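You operate a simulated robot arm through the tools that you are given. There is no shell and no other tool. Be economical: measure what you need, move in short steps, check, and stop when the job is done.

The job below is to be done with a simulated two-armed robot. You get a single attempt, and the scene is never put back.

JOB
Take the yellow level and put it on the head ledge. Close the right cabinet door. Pick up the blue round brush with one hand, pass it to the other hand and put it on the grey bench. Put the cream pot in the black wash tub. Take the beige wiper pad on the cream bench and put it away on the hose ledge. Press the zero key three times. Take the teal wiping pad and leave it on the white bench. Take the orange tag and leave it on the grey cover plate. Take the teal level and leave it on the cream bench. Fetch the can that says "wet oil" from the silver bench and set it on the cream dish. Fetch the teal battery and set it in the white tray. Lift the battery box lid open. Any order will do. Set down upright: yellow level, teal level, teal battery.

Only the result counts: the job must be done as asked and must still hold three seconds after the hand-in. Knocking over, shifting, dropping, spilling or breaking anything else fails it. Lids that push on must go on centred and level and be pressed home; caps that screw on are set level and turned clockwise until they are tight.

ROBOT AND FRAMES
Two 7-joint arms with two-finger parallel grippers on one trunk, on a base that drives. Base frame: it is fixed to the floor where the robot stands at the start and does not move with it; the origin is under the middle of the robot, x ahead of it, y to its left, z up. Units: mm, degrees, N and s.
The left shoulder is at the start at [30, 119, 1085], the right one opposite. With the tool pointing down near the work surface each hand reaches from about 100 to 600 mm from the robot's upright axis, wherever it stands, measured 20 degrees to its own side. Places, roughly: battery box lid [-1900, 1400, 800]; beige wiper pad (9x9x6 cm) [-2200, -200, 700]; black wash tub (26x32 cm) [-1400, -2640, 800]; blue round brush (5x5x15 cm) [-1300, -2100, 800]; brown can, grey can [-1750, 2750, 750]; cream bench [-1900, 600, 700]; cream dish (13x11x3 cm) [-2000, 3000, 700]; cream pot [-2750, -2500, 1000]; grey bench [-2700, 2400, 600]; grey cover plate (12x12x1 cm) [-1800, 1000, 700]; head ledge (19x28 cm) [540, -760, 980]; hose ledge (23x107 cm) [520, 1120, 1040]; orange tag [-1750, 1250, 750]; right cabinet door [-1000, -1200, 900]; teal battery [-2750, 2500, 750]; teal level [-1750, 2000, 750]; teal wiping pad (7x9x3 cm) [-1900, 600, 700]; white bench [-5000, 700, 700]; white tray [-2800, 100, 800]; yellow level [500, 0, 1250]; zero key [-1900, 0, 800]. Payload 3.43 kg a hand.
The tool frame of a hand sits at the grasp point between the pads (the TCP): z along the fingers, y along the line on which they close. The tips reach 30 mm beyond it. Largest opening 94 mm; finger width 28, thickness 10; the body of the gripper, 50 by 96 mm, starts 55 mm behind the TCP.
Orientation is told as [roll, pitch, yaw] about the base's x, y, z axes, in that order, counted from this pose: with the fingers straight down and closing along the base's y, the tool's x points along the base's -x, its y along +y and its z along -z.

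CONTROLS
- The arms move only by the tool nudge_tool. It takes "left_targets", "right_targets" or both (then of equal length, played together; a hand with none holds still); each is a list that holds one entry, the list of rows, each a list of 6 numbers: the shift along the base's x, y, z in mm, then the turn, a rotation vector about the base's x, y, z in degrees. In form: [[[dx, dy, dz, ax, ay, az], ...]]. A call has 1 to 8 rows; each row shifts and turns the commanded pose from where the row before left it. "left_grip" and "right_grip" are, for a hand that has rows, the opening, from 0 (shut) to 1 (fully open), set as the call begins (left out, the last holds). Rows are played at 5 a second. More than 50 mm and 8.6 degrees between two rows, or a gripper value outside its range, and nothing of the call is played. Where a pose cannot be reached the arm comes as near as it can. A force on the tool above 40 N (or 10 N above the force at the start of the call, whichever is more), or a blocked arm, ends the call early, and 0.2 s more pass. Each finger travels about 72 mm/s and halts on what it meets, pressing with about 23 N; the grip force reading is that of the motor and also rises with nothing between the fingers. The clock runs only during rows and for 0.2 s after the last one: add rows that do not move to give the fingers time. It gives the time, the measured TCP pose, the force on the tool (base axes), the opening and the grip force at its end, in the units of the frame above (readings bear some noise), with the torque about the TCP (base axes, N m) and any sound that the robot's microphone picked up, and new pictures: "views" is both (left out), scene, wrist or none (wrist: the cameras of the hands that moved).
- Cameras (640 x 400 px; columns grow to the right, rows downward): "scene" is now at [40.3, -24.5, 1789.5]; the picture's right is [-0.30, -0.95, 0.00], its down [-0.74, 0.23, -0.63] and it looks along [0.60, -0.19, -0.77] (base axes); focal length 289 px, centre (320, 200). "left" rides on the left gripper at [76, -14, -103] in its tool frame; the picture's right is [0.18, 0.98, 0.00], its down [-0.75, 0.14, -0.64] and it looks along [-0.63, 0.12, 0.77] (tool axes); focal length 243 px, centre (320, 200). "right" rides on the right gripper at [76, 14, -103] in its tool frame; the picture's right is [-0.18, 0.98, 0.00], its down [-0.75, -0.14, -0.64] and it looks along [-0.63, -0.12, 0.77] (tool axes); focal length 243 px, centre (320, 200). There is no depth. A picture from a camera that has moved, and an enlarged one, comes with that camera's place and axes in the base frame and with its lens.
- raise_lower(by): slides the trunk up (or, below 0, down) by that many mm; the arms and the scene camera ride with it, the base frame stays. It gives what a move gives, with no picture.
- steer(legs): drives the robot by 1 to 6 legs, each [ahead, turn to the left] in mm and degrees, along the robot's own axes; the way and the turn of a leg run together, so that a leg with both is an arc; at most 1500 mm and 180 degrees a leg. The arms and the cameras ride along, it lands a little off, and it stops where it bumps. It gives what a move gives, and a new picture of the scene camera.
- head_to(pan, tilt): turns the head with the scene camera to pan (to the left, within 143 degrees either way) and tilt (down, from -29 to 69), counted from straight ahead of the robot. It gives what a move gives, and a new picture of the scene camera.
- zoom(camera, box): a new picture of the part [left, top, right, bottom] of that camera's present view, enlarged. It takes no simulated time.
- hand_in(): hands the job in; it is judged then, once.

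Go step by step. Nothing tells you exact positions but the pictures and the camera data: compare them with the known pose of the tool, close in by small moves and look again before you grip or let go. The budget is 546 turns and 360 pictures, counting those below and the enlarged ones. Unless the task says otherwise, let go and move clear before handing in, and close with one line.

The tools are called as name(argument=value, ...) on one line, values as JSON. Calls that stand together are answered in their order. nudge_tool: Moves the arms, as the interface text tells. Its arguments: {"type":"object","properties":{"left_targets":{"type":"array"},"left_grip":{"type":"number"},"right_targets":{"type":"array"},"right_grip":{"type":"number"},"views":{"type":"string","enum":["both","scene","wrist","none"]}},"required":[]} The other tools are called the same way: raise_lower (by) slides the trunk up or down; steer (legs) drives the base; head_to (pan, tilt) turns the head that bears the scene camera; zoom (camera, box) takes an enlarged picture of a part of a camera's view; hand_in () hands the job in.

At the start:

```text
time_s: 0.0
left_eef_pos: [358.2, -60.8, 1000.1]
left_tcp_rot: [0.0, 0.0, 0.2]
left_ft_force: [0.5, 0.7, 0.1]
left_torque: [0.01, -0.01, 0.01]
left_finger_gap: 94.0
left_gripper_force: 0.1
right_eef_pos: [284.8, -322.6, 1497.5]
right_tcp_rot: [-0.1, 0.0, 0.3]
right_ft_force: [0.5, -0.5, 0.3]
right_torque: [0.02, 0.02, -0.02]
right_finger_gap: 94.0
right_gripper_force: 0.1
trunk travel left (down, up): [-350.0, 60.0]
robot x, y, heading: [-2.7, -0.3, 0.1]
head pan, tilt: [-17.3, 50.8]
```

scene: 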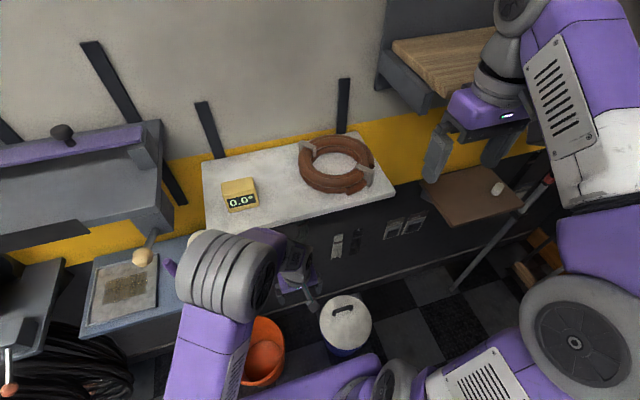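
right: 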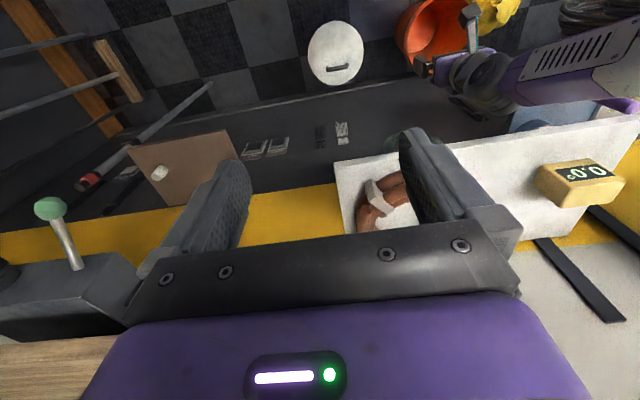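
left: 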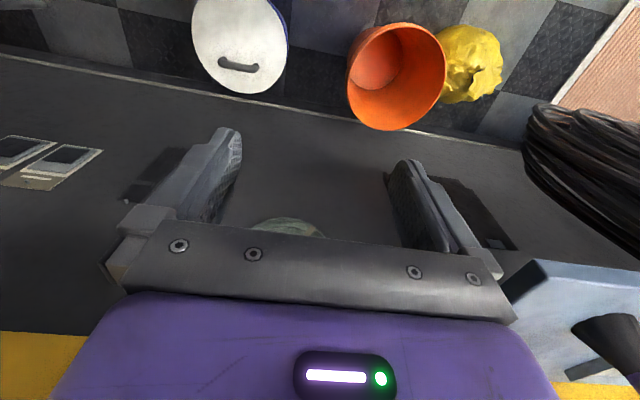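

I see the yellow level on the white shelf ahead-left, and the brown plate (head ledge) at the right. First I look closer at both.

zoom(camera="scene", box=[180, 120, 400, 260])

zoom(camera="scene", box=[400, 130, 560, 230])

```text
2.86 times, centred on (290, 190) of scene
camera zoom: at [40.3, -24.5, 1789.5], right [-0.3, -0.95, 0.0], down [-0.74, 0.23, -0.63], along [0.6, -0.19, -0.77], focal length 827 px, centre (406, 229)
```

zoom: 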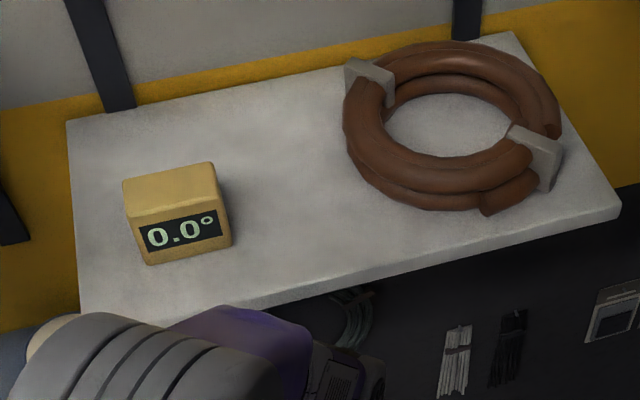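

```text
4.00 times, centred on (480, 180) of scene
camera zoom: at [40.3, -24.5, 1789.5], right [-0.3, -0.95, 0.0], down [-0.74, 0.23, -0.63], along [0.6, -0.19, -0.77], focal length 1158 px, centre (-320, 280)
```

zoom: 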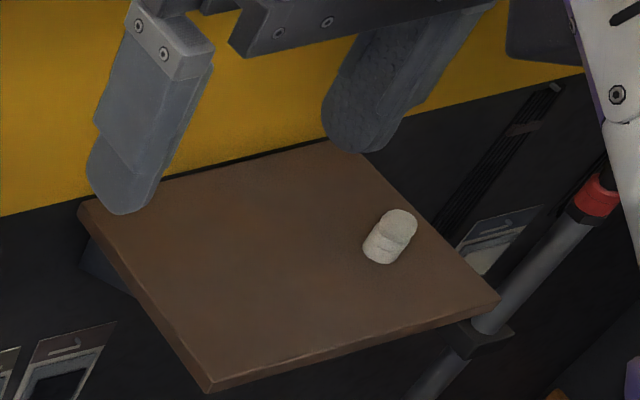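

The level's display triangulates to about [459, 19, 1314], so it stands on a shelf at z≈1287. The left hand is close to that shelf's front edge, so I draw it back first and then bring the right hand over the level.

nudge_tool(left_targets=[[[-50, 0, 0, 0, 0, 0], [-50, 20, 0, 0, 0, 0], [0, 50, 0, 0, 0, 0]]], views="none")

nudge_tool(right_targets=[[[20, 42, 0, 0, 0, 0], [20, 42, 0, 0, 0, 0], [20, 42, 0, 0, 0, 0], [20, 42, 0, 0, 0, 0], [20, 42, 0, 0, 0, 0], [20, 42, 0, 0, 0, 0], [20, 42, 0, 0, 0, 0], [20, 42, -20, 0, 0, 0]]])

```text
refused: row 2 steps farther than a row can; nothing moved
```

```text
refused: row 8 steps farther than a row can; nothing moved
```

A row's total length must stay within 50 mm; I resend it with shorter rows.

nudge_tool(left_targets=[[[-50, 0, 0, 0, 0, 0], [-45, 20, 0, 0, 0, 0], [0, 50, 0, 0, 0, 0]]], views="none")

nudge_tool(right_targets=[[[20, 42, 0, 0, 0, 0], [20, 42, 0, 0, 0, 0], [20, 42, 0, 0, 0, 0], [20, 42, 0, 0, 0, 0], [20, 42, 0, 0, 0, 0], [20, 42, 0, 0, 0, 0], [20, 42, 0, 0, 0, 0], [20, 42, 0, 0, 0, 0]]])

```text
time_s: 0.8
left_eef_pos: [264.2, 12.5, 1000.1]
left_tcp_rot: [-0.1, -0.1, 0.2]
left_ft_force: [0.0, 0.2, 0.3]
left_torque: [-0.04, 0.03, 0.03]
left_finger_gap: 93.7
left_gripper_force: 0.1
right_eef_pos: [284.9, -320.6, 1496.7]
right_tcp_rot: [-0.1, 0.0, 0.3]
right_ft_force: [1.6, 1.0, 0.4]
right_torque: [-0.05, 0.02, -0.04]
right_finger_gap: 93.8
right_gripper_force: 0.0
trunk travel left (down, up): [-350.0, 60.0]
robot x, y, heading: [-0.0, 0.8, 0.2]
head pan, tilt: [-17.3, 50.8]
```

```text
time_s: 2.6
left_eef_pos: [263.0, 12.1, 1000.3]
left_tcp_rot: [0.0, -0.1, 0.2]
left_ft_force: [-1.0, 0.1, 0.7]
left_torque: [-0.01, 0.0, 0.02]
left_finger_gap: 94.0
left_gripper_force: 0.1
right_eef_pos: [423.0, -1.0, 1460.9]
right_tcp_rot: [0.0, -0.1, 0.2]
right_ft_force: [0.3, 0.6, 0.2]
right_torque: [-0.02, -0.01, -0.03]
right_finger_gap: 93.9
right_gripper_force: 0.0
right hand out of reach, approached as far as the arm can: row 5, 6, 7, 8
trunk travel left (down, up): [-350.0, 60.0]
robot x, y, heading: [2.3, 1.8, -0.0]
head pan, tilt: [-17.3, 50.8]
camera scene: at [40.9, -22.8, 1789.5], right [-0.3, -0.95, 0.0], down [-0.74, 0.23, -0.63], along [0.6, -0.19, -0.77], focal length 289 px, centre (320, 200)
camera right: at [347.8, 12.3, 1562.9], right [0.18, 0.98, 0.0], down [0.75, -0.14, 0.64], along [0.63, -0.12, -0.77], focal length 243 px, centre (320, 200)
```

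scene: 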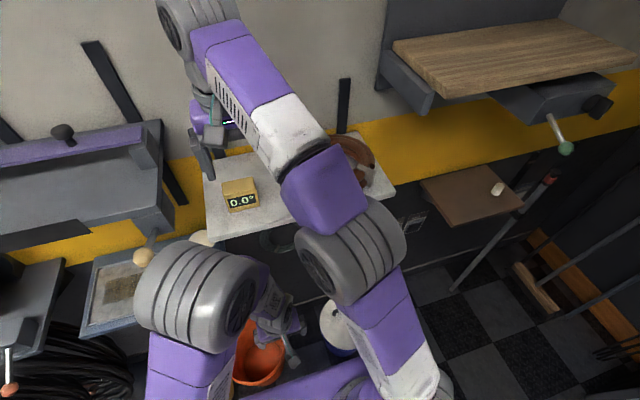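
right: 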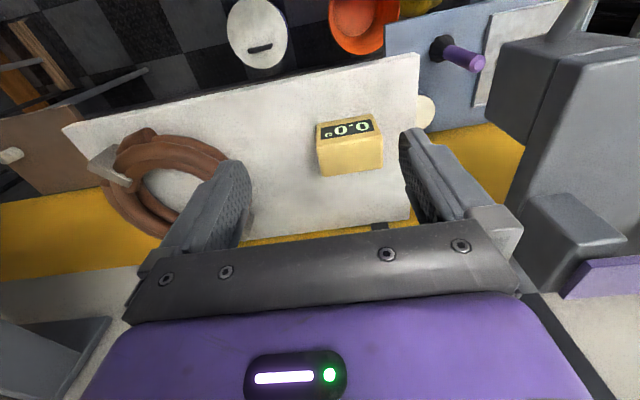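

The level stands square, 64 mm wide in y, 40 deep, centre about (479, 20), standing from z 1288 to 1341. The right arm ran out of reach up there, so I lower it a little and look at where it goes.

nudge_tool(right_targets=[[[0, 0, -40, 0, 0, 0]]], views="none")

```text
time_s: 3.0
left_eef_pos: [261.8, 11.1, 1001.0]
left_tcp_rot: [-0.1, 0.0, 0.2]
left_ft_force: [0.4, 0.7, 0.1]
left_torque: [-0.04, 0.0, 0.02]
left_finger_gap: 94.0
left_gripper_force: 0.1
right_eef_pos: [419.0, -1.1, 1420.8]
right_tcp_rot: [0.0, -0.1, 0.3]
right_ft_force: [-0.2, -0.5, 0.0]
right_torque: [-0.02, 0.01, -0.01]
right_finger_gap: 94.1
right_gripper_force: 0.1
trunk travel left (down, up): [-350.0, 60.0]
robot x, y, heading: [0.5, 1.6, 0.0]
head pan, tilt: [-17.3, 50.8]
```

The commanded pose follows the reached one. Next I move over the level.

nudge_tool(right_targets=[[[20, 7, -10, 0, 0, 0], [20, 7, -15, 0, 0, 0], [20, 7, -15, 0, 0, 0]]], views="wrist")

```text
time_s: 3.8
left_eef_pos: [266.7, 17.8, 996.9]
left_tcp_rot: [0.1, 0.4, 2.0]
left_ft_force: [0.8, -0.3, 0.5]
left_torque: [0.01, -0.03, 0.01]
left_finger_gap: 94.1
left_gripper_force: 0.0
right_eef_pos: [480.0, 8.7, 1395.3]
right_tcp_rot: [1.9, -1.3, -0.2]
right_ft_force: [-0.9, -0.7, -0.1]
right_torque: [0.0, -0.01, 0.03]
right_finger_gap: 94.0
right_gripper_force: 0.0
trunk travel left (down, up): [-350.0, 60.0]
robot x, y, heading: [-0.6, 2.9, -0.3]
head pan, tilt: [-17.3, 50.8]
camera right: at [403.0, 19.2, 1496.3], right [0.19, 0.98, 0.04], down [0.74, -0.17, 0.65], along [0.65, -0.1, -0.76], focal length 243 px, centre (320, 200)
```

right: 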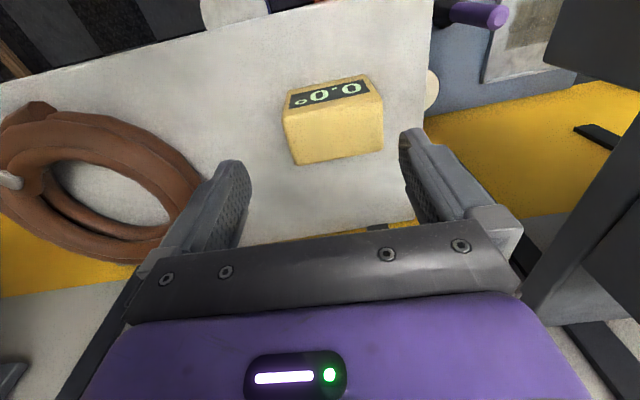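

The left arm was slightly pushed (2° turn), so the arms seem to touch. I move the left hand away to the left.

nudge_tool(left_targets=[[[0, 45, 0, 0, 0, -1], [0, 45, 0, 0, 0, -1], [0, 45, 0, 0, 0, 0]]], views="scene")

```text
time_s: 4.6
left_eef_pos: [272.9, 144.4, 999.1]
left_tcp_rot: [-0.1, 0.1, -1.8]
left_ft_force: [0.1, 0.8, -0.1]
left_torque: [0.02, 0.02, 0.01]
left_finger_gap: 93.9
left_gripper_force: 0.1
left hand out of reach, approached as far as the arm can: row 3
right_eef_pos: [482.6, 19.9, 1378.3]
right_tcp_rot: [-0.2, 0.0, 0.3]
right_ft_force: [-0.6, -0.1, 0.0]
right_torque: [0.0, 0.01, 0.02]
right_finger_gap: 93.9
right_gripper_force: 0.0
trunk travel left (down, up): [-350.0, 60.0]
robot x, y, heading: [0.5, -3.2, -0.2]
head pan, tilt: [-17.3, 50.8]
camera scene: at [41.1, -22.2, 1789.5], right [-0.3, -0.95, 0.0], down [-0.74, 0.23, -0.63], along [0.6, -0.19, -0.77], focal length 289 px, centre (320, 200)
```

scene: 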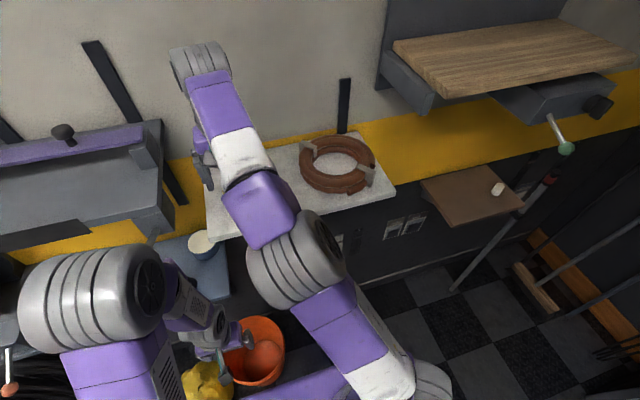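

Right hand is now over the level and straight. I look with the wrist camera and descend part way.

nudge_tool(right_targets=[[[-2, 0, -20, 0, 0, 0]]], views="wrist")

```text
time_s: 5.0
left_eef_pos: [273.1, 144.7, 999.4]
left_tcp_rot: [0.0, 0.0, -1.8]
left_ft_force: [-0.2, -0.1, -0.2]
left_torque: [0.02, 0.0, 0.0]
left_finger_gap: 93.8
left_gripper_force: 0.0
right_eef_pos: [476.7, 17.4, 1360.3]
right_tcp_rot: [0.0, 0.0, 0.2]
right_ft_force: [0.1, -0.6, -1.0]
right_torque: [0.01, -0.01, 0.02]
right_finger_gap: 94.1
right_gripper_force: 0.1
trunk travel left (down, up): [-350.0, 60.0]
robot x, y, heading: [-1.1, 1.2, 0.2]
head pan, tilt: [-17.3, 50.8]
camera right: at [402.2, 31.7, 1462.5], right [0.18, 0.98, 0.0], down [0.75, -0.14, 0.64], along [0.63, -0.12, -0.77], focal length 243 px, centre (320, 200)
```

right: 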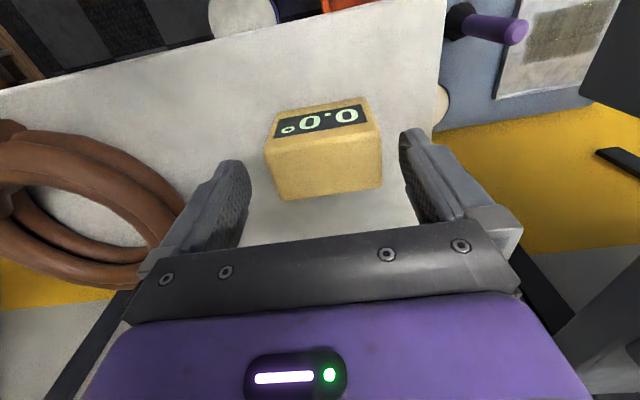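

Centred between the fingers. I descend to z≈1323 and close.

nudge_tool(right_targets=[[[1, 1, -18, 0, 0, 0], [1, 1, -19, 0, 0, 0]]], views="none")

nudge_tool(right_targets=[[[0, 0, 0, 0, 0, 0], [0, 0, 0, 0, 0, 0], [0, 0, 0, 0, 0, 0]]], right_grip=0, views="wrist")

```text
time_s: 5.6
left_eef_pos: [272.4, 144.2, 1000.5]
left_tcp_rot: [0.0, 0.1, -1.8]
left_ft_force: [0.2, 0.1, -0.3]
left_torque: [-0.02, 0.01, -0.04]
left_finger_gap: 93.9
left_gripper_force: 0.1
right_eef_pos: [480.8, 21.0, 1324.7]
right_tcp_rot: [0.0, 0.1, 0.2]
right_ft_force: [-1.0, 0.4, 0.6]
right_torque: [0.03, 0.0, -0.01]
right_finger_gap: 93.9
right_gripper_force: 0.1
trunk travel left (down, up): [-350.0, 60.0]
robot x, y, heading: [-2.0, 0.2, 0.1]
head pan, tilt: [-17.3, 50.8]
```

```text
time_s: 6.4
left_eef_pos: [273.8, 143.4, 1000.8]
left_tcp_rot: [0.1, 0.0, -1.8]
left_ft_force: [0.4, -0.5, 0.3]
left_torque: [0.02, -0.01, 0.01]
left_finger_gap: 94.0
left_gripper_force: 0.1
right_eef_pos: [480.3, 18.8, 1324.5]
right_tcp_rot: [0.0, 0.0, 0.2]
right_ft_force: [0.1, -0.8, 0.2]
right_torque: [0.03, -0.03, 0.0]
right_finger_gap: 72.3
right_gripper_force: 22.9
trunk travel left (down, up): [-350.0, 60.0]
robot x, y, heading: [-1.2, 0.7, -0.1]
head pan, tilt: [-17.3, 50.8]
camera right: at [405.4, 32.6, 1426.5], right [0.18, 0.98, 0.0], down [0.75, -0.14, 0.64], along [0.63, -0.12, -0.77], focal length 243 px, centre (320, 200)
```

right: 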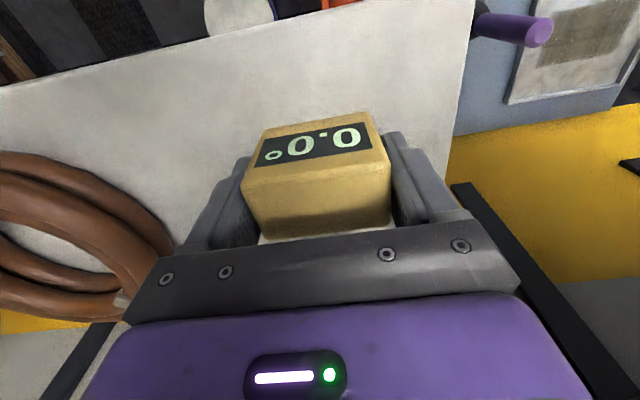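

Gripped (72 mm). I lift it and retract toward the robot.

nudge_tool(right_targets=[[[0, 0, 25, 0, 0, 0], [-10, 0, 25, 0, 0, 0], [-40, -10, 10, 0, 0, 0], [-45, -20, 0, 0, 0, 0], [-40, -30, 0, 0, 0, 0], [-25, -42, 0, 0, 0, 0], [-20, -44, 0, 0, 0, 0], [0, -48, 0, 0, 0, 0]]], views="scene")

head_to(pan=-60, tilt=45)

head_to(pan=140, tilt=25)

head_to(pan=-140, tilt=25)

```text
time_s: 8.2
left_eef_pos: [273.9, 142.1, 999.5]
left_tcp_rot: [0.0, 0.1, -1.8]
left_ft_force: [0.5, -0.4, 0.1]
left_torque: [0.02, 0.03, 0.01]
left_finger_gap: 94.3
left_gripper_force: 0.2
right_eef_pos: [301.2, -176.5, 1383.6]
right_tcp_rot: [0.1, 0.1, 0.3]
right_ft_force: [0.2, -0.4, -2.4]
right_torque: [0.03, 0.01, 0.02]
right_finger_gap: 72.3
right_gripper_force: 23.6
trunk travel left (down, up): [-350.0, 60.0]
robot x, y, heading: [1.6, -0.0, -0.0]
head pan, tilt: [-17.3, 50.8]
camera scene: at [41.3, -27.4, 1789.4], right [-0.3, -0.95, 0.0], down [-0.74, 0.23, -0.63], along [0.6, -0.19, -0.78], focal length 289 px, centre (320, 200)
```

scene: 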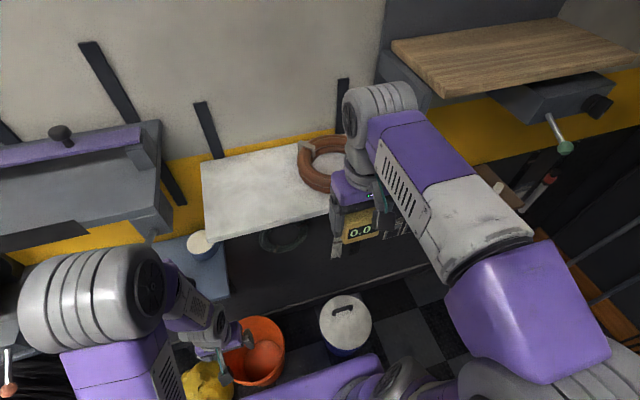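

```text
time_s: 9.3
left_eef_pos: [272.4, 143.4, 1000.2]
left_tcp_rot: [-0.1, 0.1, -1.8]
left_ft_force: [-0.1, 0.0, 0.3]
left_torque: [0.02, -0.01, 0.02]
left_finger_gap: 94.1
left_gripper_force: 0.0
right_eef_pos: [301.5, -173.1, 1383.4]
right_tcp_rot: [0.0, 0.0, 0.4]
right_ft_force: [0.4, -0.8, -2.1]
right_torque: [0.02, 0.01, -0.01]
right_finger_gap: 72.3
right_gripper_force: 22.7
trunk travel left (down, up): [-350.0, 60.0]
robot x, y, heading: [-1.2, 1.8, 0.0]
head pan, tilt: [-60.0, 45.0]
camera scene: at [8.4, -72.2, 1797.4], right [-0.87, -0.5, 0.0], down [-0.35, 0.61, -0.71], along [0.35, -0.61, -0.71], focal length 289 px, centre (320, 200)
```

scene: 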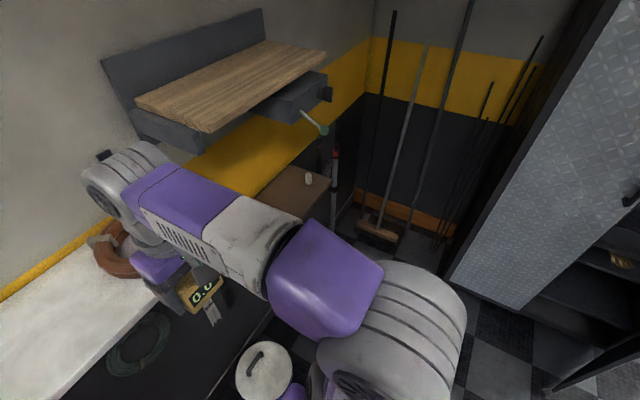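

```text
time_s: 12.2
left_eef_pos: [273.7, 144.0, 999.7]
left_tcp_rot: [0.0, 0.1, -1.8]
left_ft_force: [-0.5, -0.3, -0.1]
left_torque: [-0.01, -0.03, 0.01]
left_finger_gap: 94.2
left_gripper_force: 0.1
right_eef_pos: [300.4, -173.5, 1384.9]
right_tcp_rot: [0.1, 0.0, 0.3]
right_ft_force: [0.0, 0.0, -2.1]
right_torque: [-0.03, -0.01, 0.01]
right_finger_gap: 72.2
right_gripper_force: 23.6
trunk travel left (down, up): [-350.0, 60.0]
robot x, y, heading: [-0.3, 4.1, 0.0]
head pan, tilt: [140.0, 25.0]
camera scene: at [-102.9, 57.4, 1828.0], right [0.64, 0.77, 0.0], down [0.32, -0.27, -0.91], along [-0.69, 0.58, -0.42], focal length 289 px, centre (320, 200)
```

scene: 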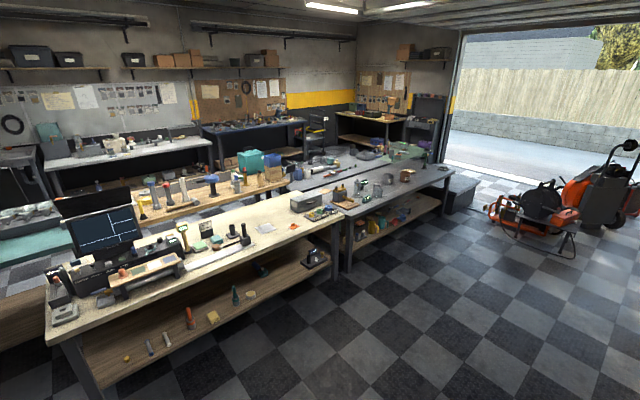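

```text
time_s: 16.1
left_eef_pos: [272.3, 142.9, 1000.4]
left_tcp_rot: [0.0, 0.2, -1.8]
left_ft_force: [0.4, -0.1, -1.3]
left_torque: [-0.01, -0.01, 0.0]
left_finger_gap: 94.1
left_gripper_force: 0.1
right_eef_pos: [300.4, -173.7, 1383.7]
right_tcp_rot: [0.0, -0.1, 0.3]
right_ft_force: [-0.2, 0.1, -1.3]
right_torque: [0.0, 0.03, -0.02]
right_finger_gap: 72.3
right_gripper_force: 22.9
trunk travel left (down, up): [-350.0, 60.0]
robot x, y, heading: [1.8, -0.6, -0.0]
head pan, tilt: [-140.0, 25.0]
camera scene: at [-102.9, -61.1, 1828.0], right [-0.64, 0.77, 0.0], down [0.32, 0.27, -0.91], along [-0.69, -0.58, -0.42], focal length 289 px, centre (320, 200)
```

scene: 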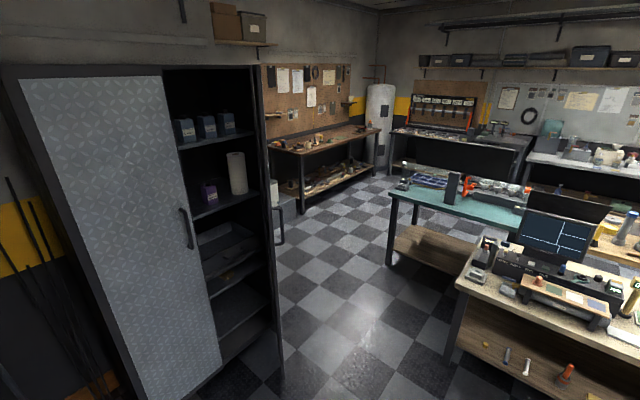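

A garage full of benches is behind; the open cabinet is at the right. The head ledge lies beneath a wooden shelf (z≈1515), so I drive round to face it from the front and study the headroom.

steer(legs=[[-200, 0], [0, -90], [640, 0], [0, 90]])

head_to(pan=-5, tilt=40)

```text
time_s: 28.6
left_eef_pos: [56.7, -510.6, 999.8]
left_tcp_rot: [0.1, 0.2, -3.9]
left_ft_force: [0.0, 0.0, -0.1]
left_torque: [-0.01, 0.0, 0.0]
left_finger_gap: 94.1
left_gripper_force: 0.1
right_eef_pos: [72.7, -828.8, 1384.5]
right_tcp_rot: [-0.1, 0.0, -1.9]
right_ft_force: [0.1, -0.2, -1.6]
right_torque: [0.0, 0.03, 0.0]
right_finger_gap: 72.3
right_gripper_force: 23.1
trunk travel left (down, up): [-350.0, 60.0]
robot x, y, heading: [-222.8, -642.5, -2.3]
head pan, tilt: [-140.0, 25.0]
camera scene: at [-326.8, -700.5, 1828.0], right [-0.61, 0.79, 0.0], down [0.33, 0.26, -0.91], along [-0.72, -0.55, -0.42], focal length 289 px, centre (320, 200)
```

scene: 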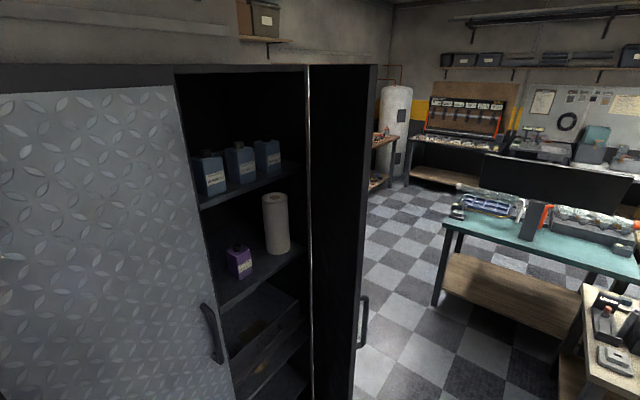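

```text
time_s: 30.8
left_eef_pos: [57.9, -511.4, 999.9]
left_tcp_rot: [0.1, 0.0, -4.0]
left_ft_force: [0.4, -0.3, -0.1]
left_torque: [-0.03, -0.02, 0.03]
left_finger_gap: 94.3
left_gripper_force: 0.0
right_eef_pos: [72.8, -828.5, 1384.1]
right_tcp_rot: [0.0, 0.0, -2.0]
right_ft_force: [-0.1, -0.1, -1.9]
right_torque: [-0.03, 0.01, 0.0]
right_finger_gap: 72.0
right_gripper_force: 22.8
trunk travel left (down, up): [-350.0, 60.0]
robot x, y, heading: [-225.0, -642.5, -2.3]
head pan, tilt: [-5.0, 40.0]
camera scene: at [-169.6, -654.9, 1804.7], right [-0.13, -0.99, 0.0], down [-0.64, 0.08, -0.77], along [0.76, -0.1, -0.64], focal length 289 px, centre (320, 200)
```

scene: 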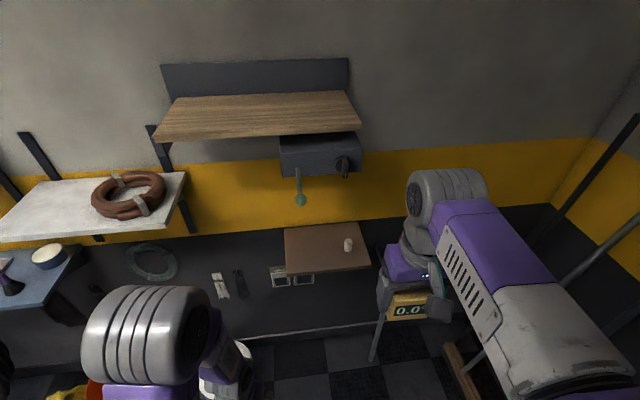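

The ledge top is near z≈970 with a tool box under the shelf down to z≈1400 and a lever knob at about (339, -676, 1383). I lower the right hand well below these before driving closer.

nudge_tool(right_targets=[[[0, 10, -45, 0, 0, 0], [0, 10, -45, 0, 0, 0], [0, 10, -45, 0, 0, 0], [0, 10, -45, 0, 0, 0], [0, 10, -45, 0, 0, 0], [0, 10, -45, 0, 0, 0], [0, 10, -35, 0, 0, 2]]], views="none")

steer(legs=[[200, 2.3]])

```text
time_s: 32.4
left_eef_pos: [57.5, -510.4, 999.3]
left_tcp_rot: [0.0, 0.1, -4.0]
left_ft_force: [0.2, 1.4, -0.2]
left_torque: [-0.04, 0.06, 0.02]
left_finger_gap: 94.0
left_gripper_force: 0.0
right_eef_pos: [72.7, -759.0, 1077.7]
right_tcp_rot: [0.0, 0.1, 0.1]
right_ft_force: [-0.5, -1.2, -2.1]
right_torque: [-0.03, -0.01, 0.0]
right_finger_gap: 72.1
right_gripper_force: 23.1
trunk travel left (down, up): [-350.0, 60.0]
robot x, y, heading: [-219.6, -643.1, -2.3]
head pan, tilt: [-5.0, 40.0]
```

```text
time_s: 34.0
left_eef_pos: [250.8, -502.1, 999.6]
left_tcp_rot: [0.0, 0.1, -1.5]
left_ft_force: [0.4, 0.1, 0.2]
left_torque: [-0.04, 0.02, 0.0]
left_finger_gap: 93.9
left_gripper_force: 0.0
right_eef_pos: [277.5, -750.4, 1078.3]
right_tcp_rot: [0.0, 0.0, 2.5]
right_ft_force: [0.4, 0.7, -0.6]
right_torque: [-0.03, 0.03, 0.01]
right_finger_gap: 72.1
right_gripper_force: 23.3
trunk travel left (down, up): [-350.0, 60.0]
robot x, y, heading: [-21.5, -647.9, 0.3]
head pan, tilt: [-5.0, 40.0]
camera scene: at [30.3, -656.0, 1804.7], right [-0.08, -1.0, 0.0], down [-0.64, 0.05, -0.77], along [0.76, -0.06, -0.64], focal length 289 px, centre (320, 200)
```

scene: 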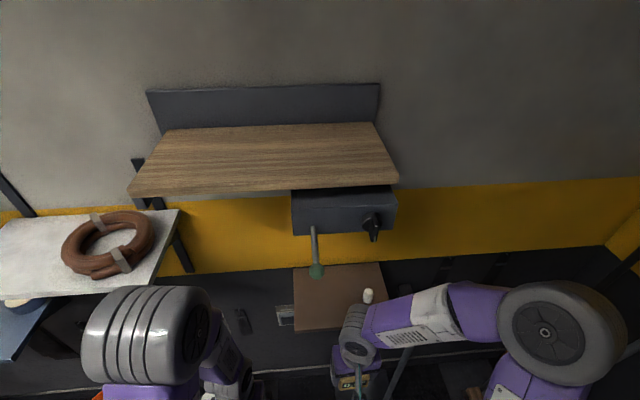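

The knob and ledge positions are confirmed (ledge top z≈980, front x≈430). I move the hand forward in the gap below the tool box and look with the wrist camera.

nudge_tool(right_targets=[[[40, 5, 0, 0, 0, -2], [40, 5, 0, 0, 0, 0], [40, 5, 0, 0, 0, 0]]])

```text
time_s: 34.8
left_eef_pos: [249.6, -502.8, 998.4]
left_tcp_rot: [0.0, 0.1, -1.5]
left_ft_force: [-1.0, -0.5, 0.0]
left_torque: [-0.01, 0.01, 0.0]
left_finger_gap: 94.1
left_gripper_force: 0.0
right_eef_pos: [398.1, -736.2, 1078.4]
right_tcp_rot: [0.0, 0.1, 0.5]
right_ft_force: [-0.5, 0.1, -1.2]
right_torque: [-0.02, 0.04, 0.0]
right_finger_gap: 72.3
right_gripper_force: 23.0
trunk travel left (down, up): [-350.0, 60.0]
robot x, y, heading: [-22.9, -648.4, 0.4]
head pan, tilt: [-5.0, 40.0]
camera scene: at [30.9, -655.6, 1804.7], right [-0.08, -1.0, 0.0], down [-0.64, 0.05, -0.77], along [0.76, -0.06, -0.64], focal length 289 px, centre (320, 200)
camera right: at [323.4, -722.2, 1181.3], right [0.18, 0.98, 0.0], down [0.76, -0.13, 0.64], along [0.63, -0.11, -0.77], focal length 243 px, centre (320, 200)
```

scene: 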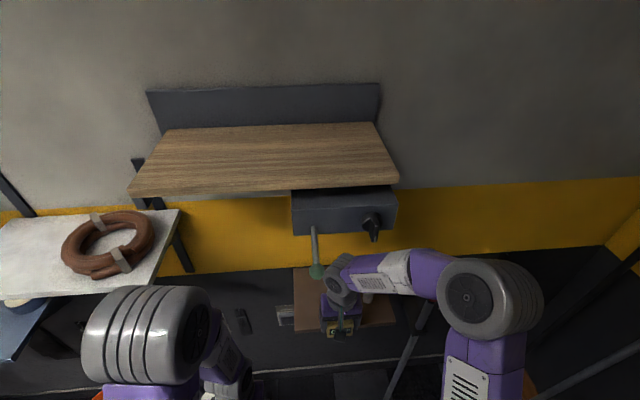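
right: 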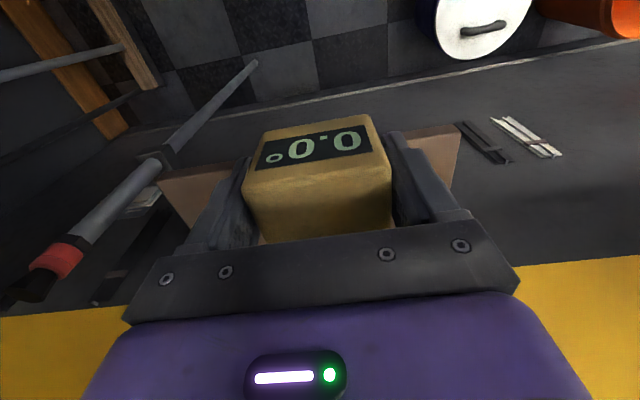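

Ledge top confirmed at z≈981. I lower 28 mm, then go forward over the ledge.

nudge_tool(right_targets=[[[0, 0, -28, 0, 0, 0], [40, 0, 0, 0, 0, 0], [40, 0, 0, 0, 0, 0], [35, 0, 0, 0, 0, 0]]])

```text
time_s: 35.8
left_eef_pos: [244.0, -505.4, 1001.1]
left_tcp_rot: [0.4, -0.2, -1.6]
left_ft_force: [0.1, -0.3, -0.4]
left_torque: [0.03, 0.0, -0.01]
left_finger_gap: 94.0
left_gripper_force: 0.1
right_eef_pos: [504.9, -741.0, 1053.7]
right_tcp_rot: [0.2, -0.3, 0.3]
right_ft_force: [-0.2, -0.4, -1.0]
right_torque: [0.05, -0.02, -0.02]
right_finger_gap: 72.3
right_gripper_force: 22.9
trunk travel left (down, up): [-350.0, 60.0]
robot x, y, heading: [-21.1, -650.2, 0.0]
head pan, tilt: [-5.0, 40.0]
camera scene: at [19.1, -663.8, 1804.8], right [-0.09, -1.0, 0.0], down [-0.64, 0.06, -0.77], along [0.77, -0.06, -0.64], focal length 289 px, centre (320, 200)
camera right: at [429.1, -728.8, 1156.1], right [0.18, 0.98, 0.0], down [0.75, -0.14, 0.64], along [0.63, -0.11, -0.76], focal length 243 px, centre (320, 200)
```

scene: 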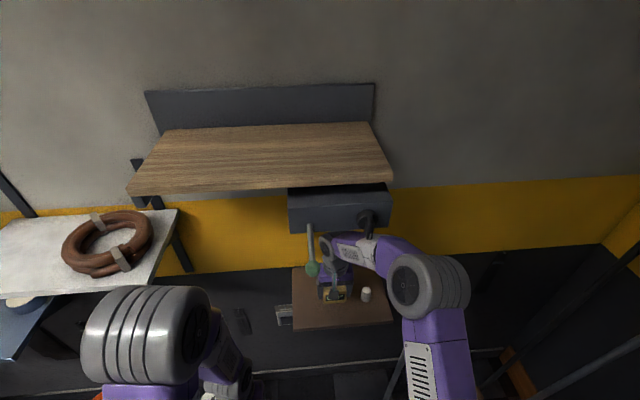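
right: 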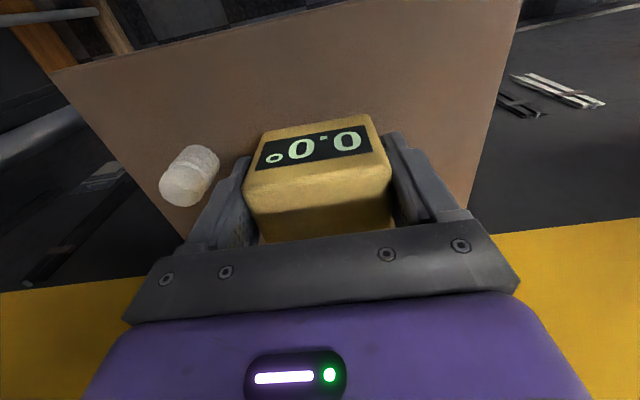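

The robot looks slightly displaced; I wait a moment without moving to see whether this is just sway or a contact.

nudge_tool(right_targets=[[[0, 0, 0, 0, 0, 0], [0, 0, 0, 0, 0, 0]]], views="scene")

zoom(camera="scene", box=[260, 170, 440, 340])

```text
time_s: 36.4
left_eef_pos: [244.4, -506.7, 1002.4]
left_tcp_rot: [0.2, -0.3, -1.6]
left_ft_force: [2.0, 0.1, -0.6]
left_torque: [-0.03, 0.0, 0.02]
left_finger_gap: 93.9
left_gripper_force: 0.0
right_eef_pos: [505.0, -741.9, 1053.5]
right_tcp_rot: [0.2, -0.2, 0.4]
right_ft_force: [-0.4, 0.5, -2.6]
right_torque: [0.03, 0.0, -0.02]
right_finger_gap: 72.2
right_gripper_force: 23.1
trunk travel left (down, up): [-350.0, 60.0]
robot x, y, heading: [-23.8, -647.4, 0.4]
head pan, tilt: [-5.0, 40.0]
camera scene: at [19.0, -664.0, 1804.8], right [-0.08, -1.0, -0.01], down [-0.64, 0.06, -0.77], along [0.77, -0.06, -0.64], focal length 289 px, centre (320, 200)
```

scene: 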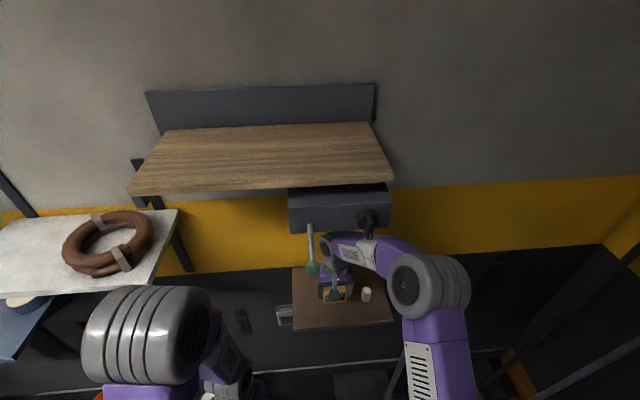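

```text
2.35 times, centred on (350, 255) of scene
camera zoom: at [19.0, -664.0, 1804.8], right [-0.08, -1.0, -0.01], down [-0.64, 0.06, -0.77], along [0.77, -0.06, -0.64], focal length 681 px, centre (249, 71)
```

zoom: 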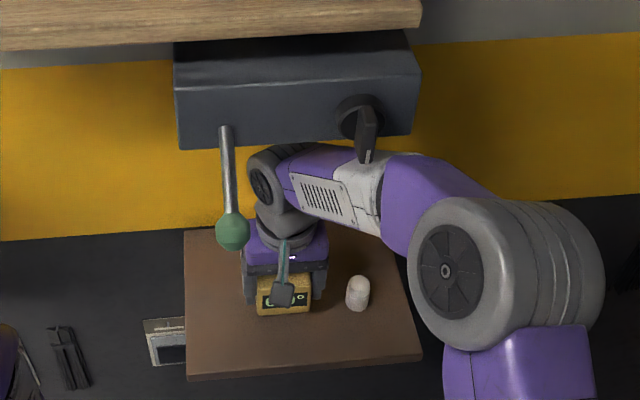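

The robot leans back by ~12 mm, so the forearm probably touches the black switch lever. I back the hand out along the same way and check.

nudge_tool(right_targets=[[[-30, 0, -5, 0, 0, 0], [-40, 0, 0, 0, 0, 0], [-40, 0, 0, 0, 0, 0], [-40, 0, 0, 0, 0, 0], [-10, 0, 0, 0, 0, 0]]], views="scene")

zoom(camera="scene", box=[260, 170, 440, 340])

```text
time_s: 37.5
left_eef_pos: [249.8, -502.2, 999.3]
left_tcp_rot: [0.0, 0.1, -1.5]
left_ft_force: [0.0, -0.1, -0.6]
left_torque: [0.04, 0.01, -0.01]
left_finger_gap: 93.8
left_gripper_force: 0.0
right_eef_pos: [351.2, -734.7, 1046.2]
right_tcp_rot: [0.0, -0.1, 0.6]
right_ft_force: [0.3, 0.3, -1.8]
right_torque: [-0.01, -0.01, 0.01]
right_finger_gap: 72.0
right_gripper_force: 23.4
trunk travel left (down, up): [-350.0, 60.0]
robot x, y, heading: [-22.8, -646.2, 0.4]
head pan, tilt: [-5.0, 40.0]
camera scene: at [30.0, -655.1, 1804.7], right [-0.08, -1.0, 0.0], down [-0.64, 0.05, -0.77], along [0.76, -0.06, -0.64], focal length 289 px, centre (320, 200)
```

scene: 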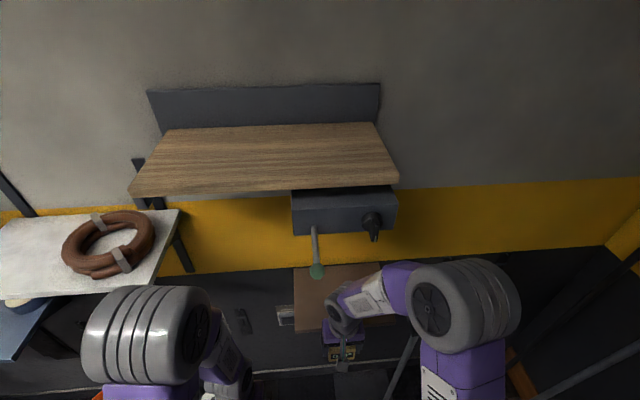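

```text
2.35 times, centred on (350, 255) of scene
camera zoom: at [30.0, -655.1, 1804.7], right [-0.08, -1.0, 0.0], down [-0.64, 0.05, -0.77], along [0.76, -0.06, -0.64], focal length 681 px, centre (249, 71)
```

zoom: 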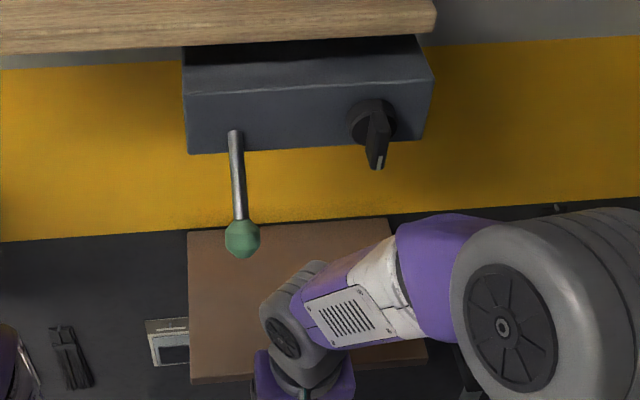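

Contact released and the switch looks unmoved. I lower the trunk 200 mm so the forearm runs below the box, then raise the hand back.

raise_lower(by=-200)

nudge_tool(right_targets=[[[0, 0, 40, 0, 0, 0], [0, 0, 40, 0, 0, 0], [0, 0, 40, 0, 0, 0], [0, 0, 40, 0, 0, 0], [0, 0, 40, 0, 0, 0]]], views="scene")

```text
time_s: 39.7
left_eef_pos: [248.7, -501.9, 800.2]
left_tcp_rot: [0.0, 0.1, -1.5]
left_ft_force: [-0.2, -0.1, 0.0]
left_torque: [-0.03, 0.01, -0.02]
left_finger_gap: 93.7
left_gripper_force: 0.1
right_eef_pos: [352.0, -734.5, 845.7]
right_tcp_rot: [0.0, 0.0, 0.5]
right_ft_force: [1.2, 0.7, -2.3]
right_torque: [-0.02, 0.01, 0.0]
right_finger_gap: 72.1
right_gripper_force: 23.4
trunk travel left (down, up): [-150.0, 260.0]
robot x, y, heading: [-21.9, -648.2, -0.0]
head pan, tilt: [-5.0, 40.0]
```

```text
time_s: 40.9
left_eef_pos: [251.2, -501.5, 799.5]
left_tcp_rot: [0.1, 0.1, -1.5]
left_ft_force: [-0.9, -0.8, -1.0]
left_torque: [0.02, 0.02, 0.01]
left_finger_gap: 94.0
left_gripper_force: 0.0
right_eef_pos: [350.2, -735.9, 1047.6]
right_tcp_rot: [0.0, -0.1, 0.5]
right_ft_force: [0.2, -0.7, -1.5]
right_torque: [-0.02, 0.0, -0.01]
right_finger_gap: 72.2
right_gripper_force: 22.9
trunk travel left (down, up): [-150.0, 260.0]
robot x, y, heading: [-25.0, -649.1, 0.1]
head pan, tilt: [-5.0, 40.0]
camera scene: at [29.3, -656.1, 1604.7], right [-0.08, -1.0, 0.0], down [-0.64, 0.05, -0.77], along [0.76, -0.06, -0.64], focal length 289 px, centre (320, 200)
```

scene: 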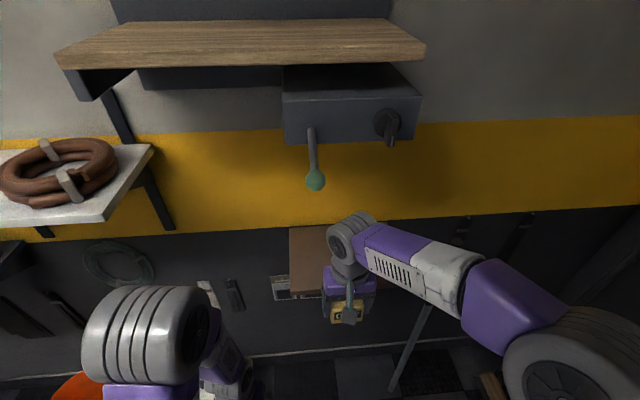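

The forearm now slopes down away from the box. I advance over the ledge and check whether the camera base stays put.

nudge_tool(right_targets=[[[40, 0, 0, 0, 0, 0], [40, 0, 0, 0, 0, 0], [40, 0, 0, 0, 0, 0], [35, 0, 0, 0, 0, 0]]])

```text
time_s: 41.9
left_eef_pos: [250.9, -503.0, 799.5]
left_tcp_rot: [0.0, 0.1, -1.5]
left_ft_force: [-0.2, -1.4, 0.1]
left_torque: [-0.01, 0.01, -0.06]
left_finger_gap: 94.1
left_gripper_force: 0.1
right_eef_pos: [509.3, -736.7, 1047.3]
right_tcp_rot: [0.0, 0.1, 0.5]
right_ft_force: [0.4, 0.7, -1.9]
right_torque: [-0.03, 0.02, -0.01]
right_finger_gap: 72.1
right_gripper_force: 22.9
trunk travel left (down, up): [-150.0, 260.0]
robot x, y, heading: [-22.8, -645.1, 0.1]
head pan, tilt: [-5.0, 40.0]
camera scene: at [30.9, -655.9, 1604.6], right [-0.08, -1.0, 0.0], down [-0.64, 0.05, -0.77], along [0.76, -0.06, -0.64], focal length 289 px, centre (320, 200)
camera right: at [433.0, -723.9, 1148.5], right [0.18, 0.98, 0.0], down [0.76, -0.13, 0.64], along [0.63, -0.11, -0.77], focal length 243 px, centre (320, 200)
```

scene: 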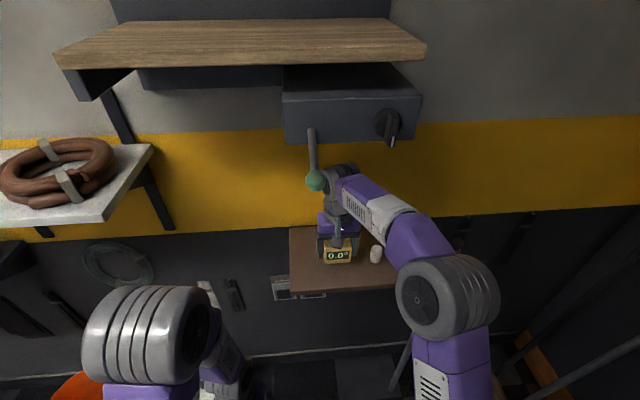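
right: 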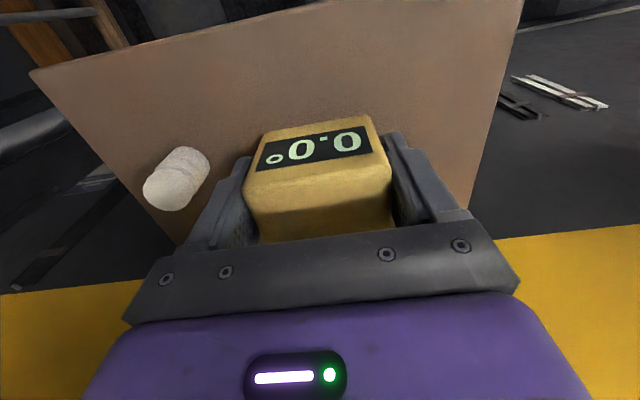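

No contact this time. I lower toward the ledge in small steps.

nudge_tool(right_targets=[[[0, 8, -13, 0, 0, 0], [0, 0, -11, 0, 0, 0]]], views="wrist")

nudge_tool(right_targets=[[[0, 0, -3, 0, 0, 0]]], views="none")

nudge_tool(right_targets=[[[0, 0, -2, 0, 0, 0]]], views="none")

```text
time_s: 42.5
left_eef_pos: [249.4, -502.8, 800.4]
left_tcp_rot: [0.0, 0.1, -1.5]
left_ft_force: [0.2, 0.5, 0.2]
left_torque: [0.04, -0.01, 0.03]
left_finger_gap: 93.7
left_gripper_force: 0.1
right_eef_pos: [507.4, -729.9, 1024.3]
right_tcp_rot: [0.0, -0.3, 0.5]
right_ft_force: [2.6, -0.5, 7.9]
right_torque: [-0.14, 0.14, 0.09]
right_finger_gap: 72.1
right_gripper_force: 23.1
trunk travel left (down, up): [-150.0, 260.0]
robot x, y, heading: [-18.9, -645.5, 0.2]
head pan, tilt: [-5.0, 40.0]
camera right: at [430.8, -716.1, 1125.4], right [0.18, 0.98, 0.0], down [0.75, -0.14, 0.65], along [0.64, -0.11, -0.76], focal length 243 px, centre (320, 200)
```

right: 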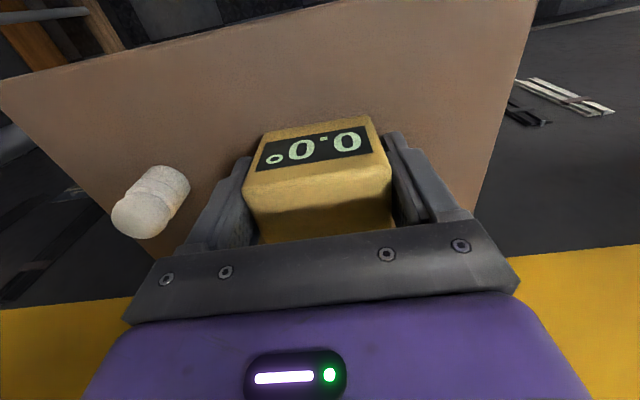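

```text
time_s: 42.9
left_eef_pos: [249.4, -503.0, 800.3]
left_tcp_rot: [0.0, 0.2, -1.5]
left_ft_force: [0.3, 0.0, 0.1]
left_torque: [0.02, 0.0, 0.03]
left_finger_gap: 93.7
left_gripper_force: 0.2
right_eef_pos: [507.3, -729.1, 1022.7]
right_tcp_rot: [0.1, -0.4, 0.3]
right_ft_force: [2.3, -0.6, 22.5]
right_torque: [-0.02, -0.02, -0.02]
right_finger_gap: 72.1
right_gripper_force: 22.8
trunk travel left (down, up): [-150.0, 260.0]
robot x, y, heading: [-25.3, -648.8, -0.0]
head pan, tilt: [-5.0, 40.0]
```

```text
time_s: 43.3
left_eef_pos: [249.9, -502.7, 800.1]
left_tcp_rot: [0.0, 0.0, -1.5]
left_ft_force: [0.3, -0.2, 0.3]
left_torque: [-0.01, 0.0, 0.0]
left_finger_gap: 94.3
left_gripper_force: 0.1
right_eef_pos: [505.4, -730.3, 1019.5]
right_tcp_rot: [0.1, -0.2, 0.5]
right_ft_force: [2.1, -3.0, 22.9]
right_torque: [-0.01, -0.03, -0.05]
right_finger_gap: 72.2
right_gripper_force: 22.6
trunk travel left (down, up): [-150.0, 260.0]
robot x, y, heading: [-21.7, -644.4, 0.2]
head pan, tilt: [-5.0, 40.0]
```

It rests on the ledge. I let go and rise.

nudge_tool(right_targets=[[[0, 0, 2, 0, 0, 0], [0, 0, 0, 0, 0, 0], [0, 0, 0, 0, 0, 0]]], right_grip=1, views="none")

nudge_tool(right_targets=[[[0, 0, 25, 0, 0, 0], [0, 0, 27, 0, 0, 0], [-40, 0, 0, 0, 0, 0], [-40, 0, 0, 0, 0, 0], [-40, 0, 0, 0, 0, 0], [-40, 0, 0, 0, 0, 0], [-40, 0, 0, 0, 0, 0]]])

```text
time_s: 44.1
left_eef_pos: [250.7, -501.9, 799.2]
left_tcp_rot: [0.0, 0.1, -1.5]
left_ft_force: [0.3, -0.5, 0.8]
left_torque: [0.03, -0.02, 0.02]
left_finger_gap: 93.7
left_gripper_force: 0.0
right_eef_pos: [506.9, -729.1, 1019.8]
right_tcp_rot: [-0.1, 0.1, 0.6]
right_ft_force: [0.5, 0.7, 0.7]
right_torque: [-0.01, 0.03, -0.01]
right_finger_gap: 93.8
right_gripper_force: 0.0
trunk travel left (down, up): [-150.0, 260.0]
robot x, y, heading: [-21.7, -644.9, 0.0]
head pan, tilt: [-5.0, 40.0]
```

```text
time_s: 45.7
left_eef_pos: [249.3, -503.2, 799.4]
left_tcp_rot: [0.1, 0.2, -1.5]
left_ft_force: [0.3, 0.4, 0.4]
left_torque: [0.0, 0.01, -0.02]
left_finger_gap: 93.9
left_gripper_force: 0.1
right_eef_pos: [306.3, -727.9, 1071.4]
right_tcp_rot: [-0.1, -0.1, 0.6]
right_ft_force: [-0.1, 0.6, -0.3]
right_torque: [0.01, -0.02, 0.01]
right_finger_gap: 94.1
right_gripper_force: 0.0
trunk travel left (down, up): [-150.0, 260.0]
robot x, y, heading: [-22.5, -646.0, 0.2]
head pan, tilt: [-5.0, 40.0]
camera scene: at [28.6, -656.3, 1604.8], right [-0.08, -1.0, 0.0], down [-0.64, 0.05, -0.77], along [0.76, -0.06, -0.64], focal length 289 px, centre (320, 200)
camera right: at [231.0, -715.0, 1173.8], right [0.18, 0.98, 0.0], down [0.75, -0.13, 0.64], along [0.63, -0.11, -0.77], focal length 243 px, centre (320, 200)
```

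scene: 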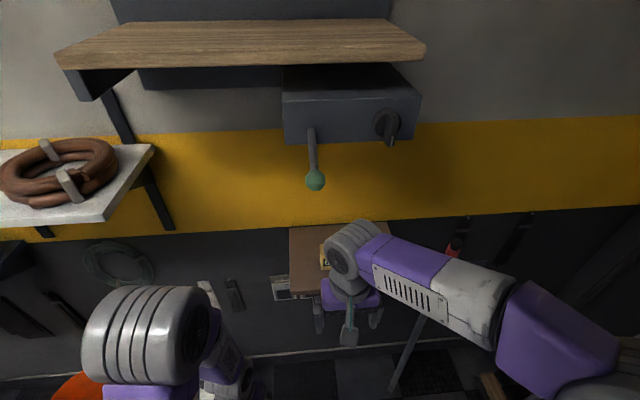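
right: 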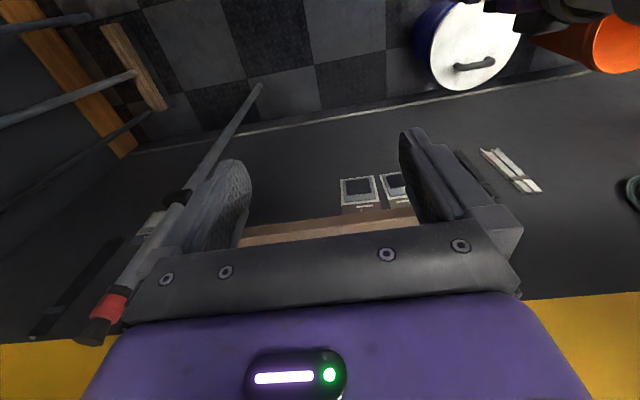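

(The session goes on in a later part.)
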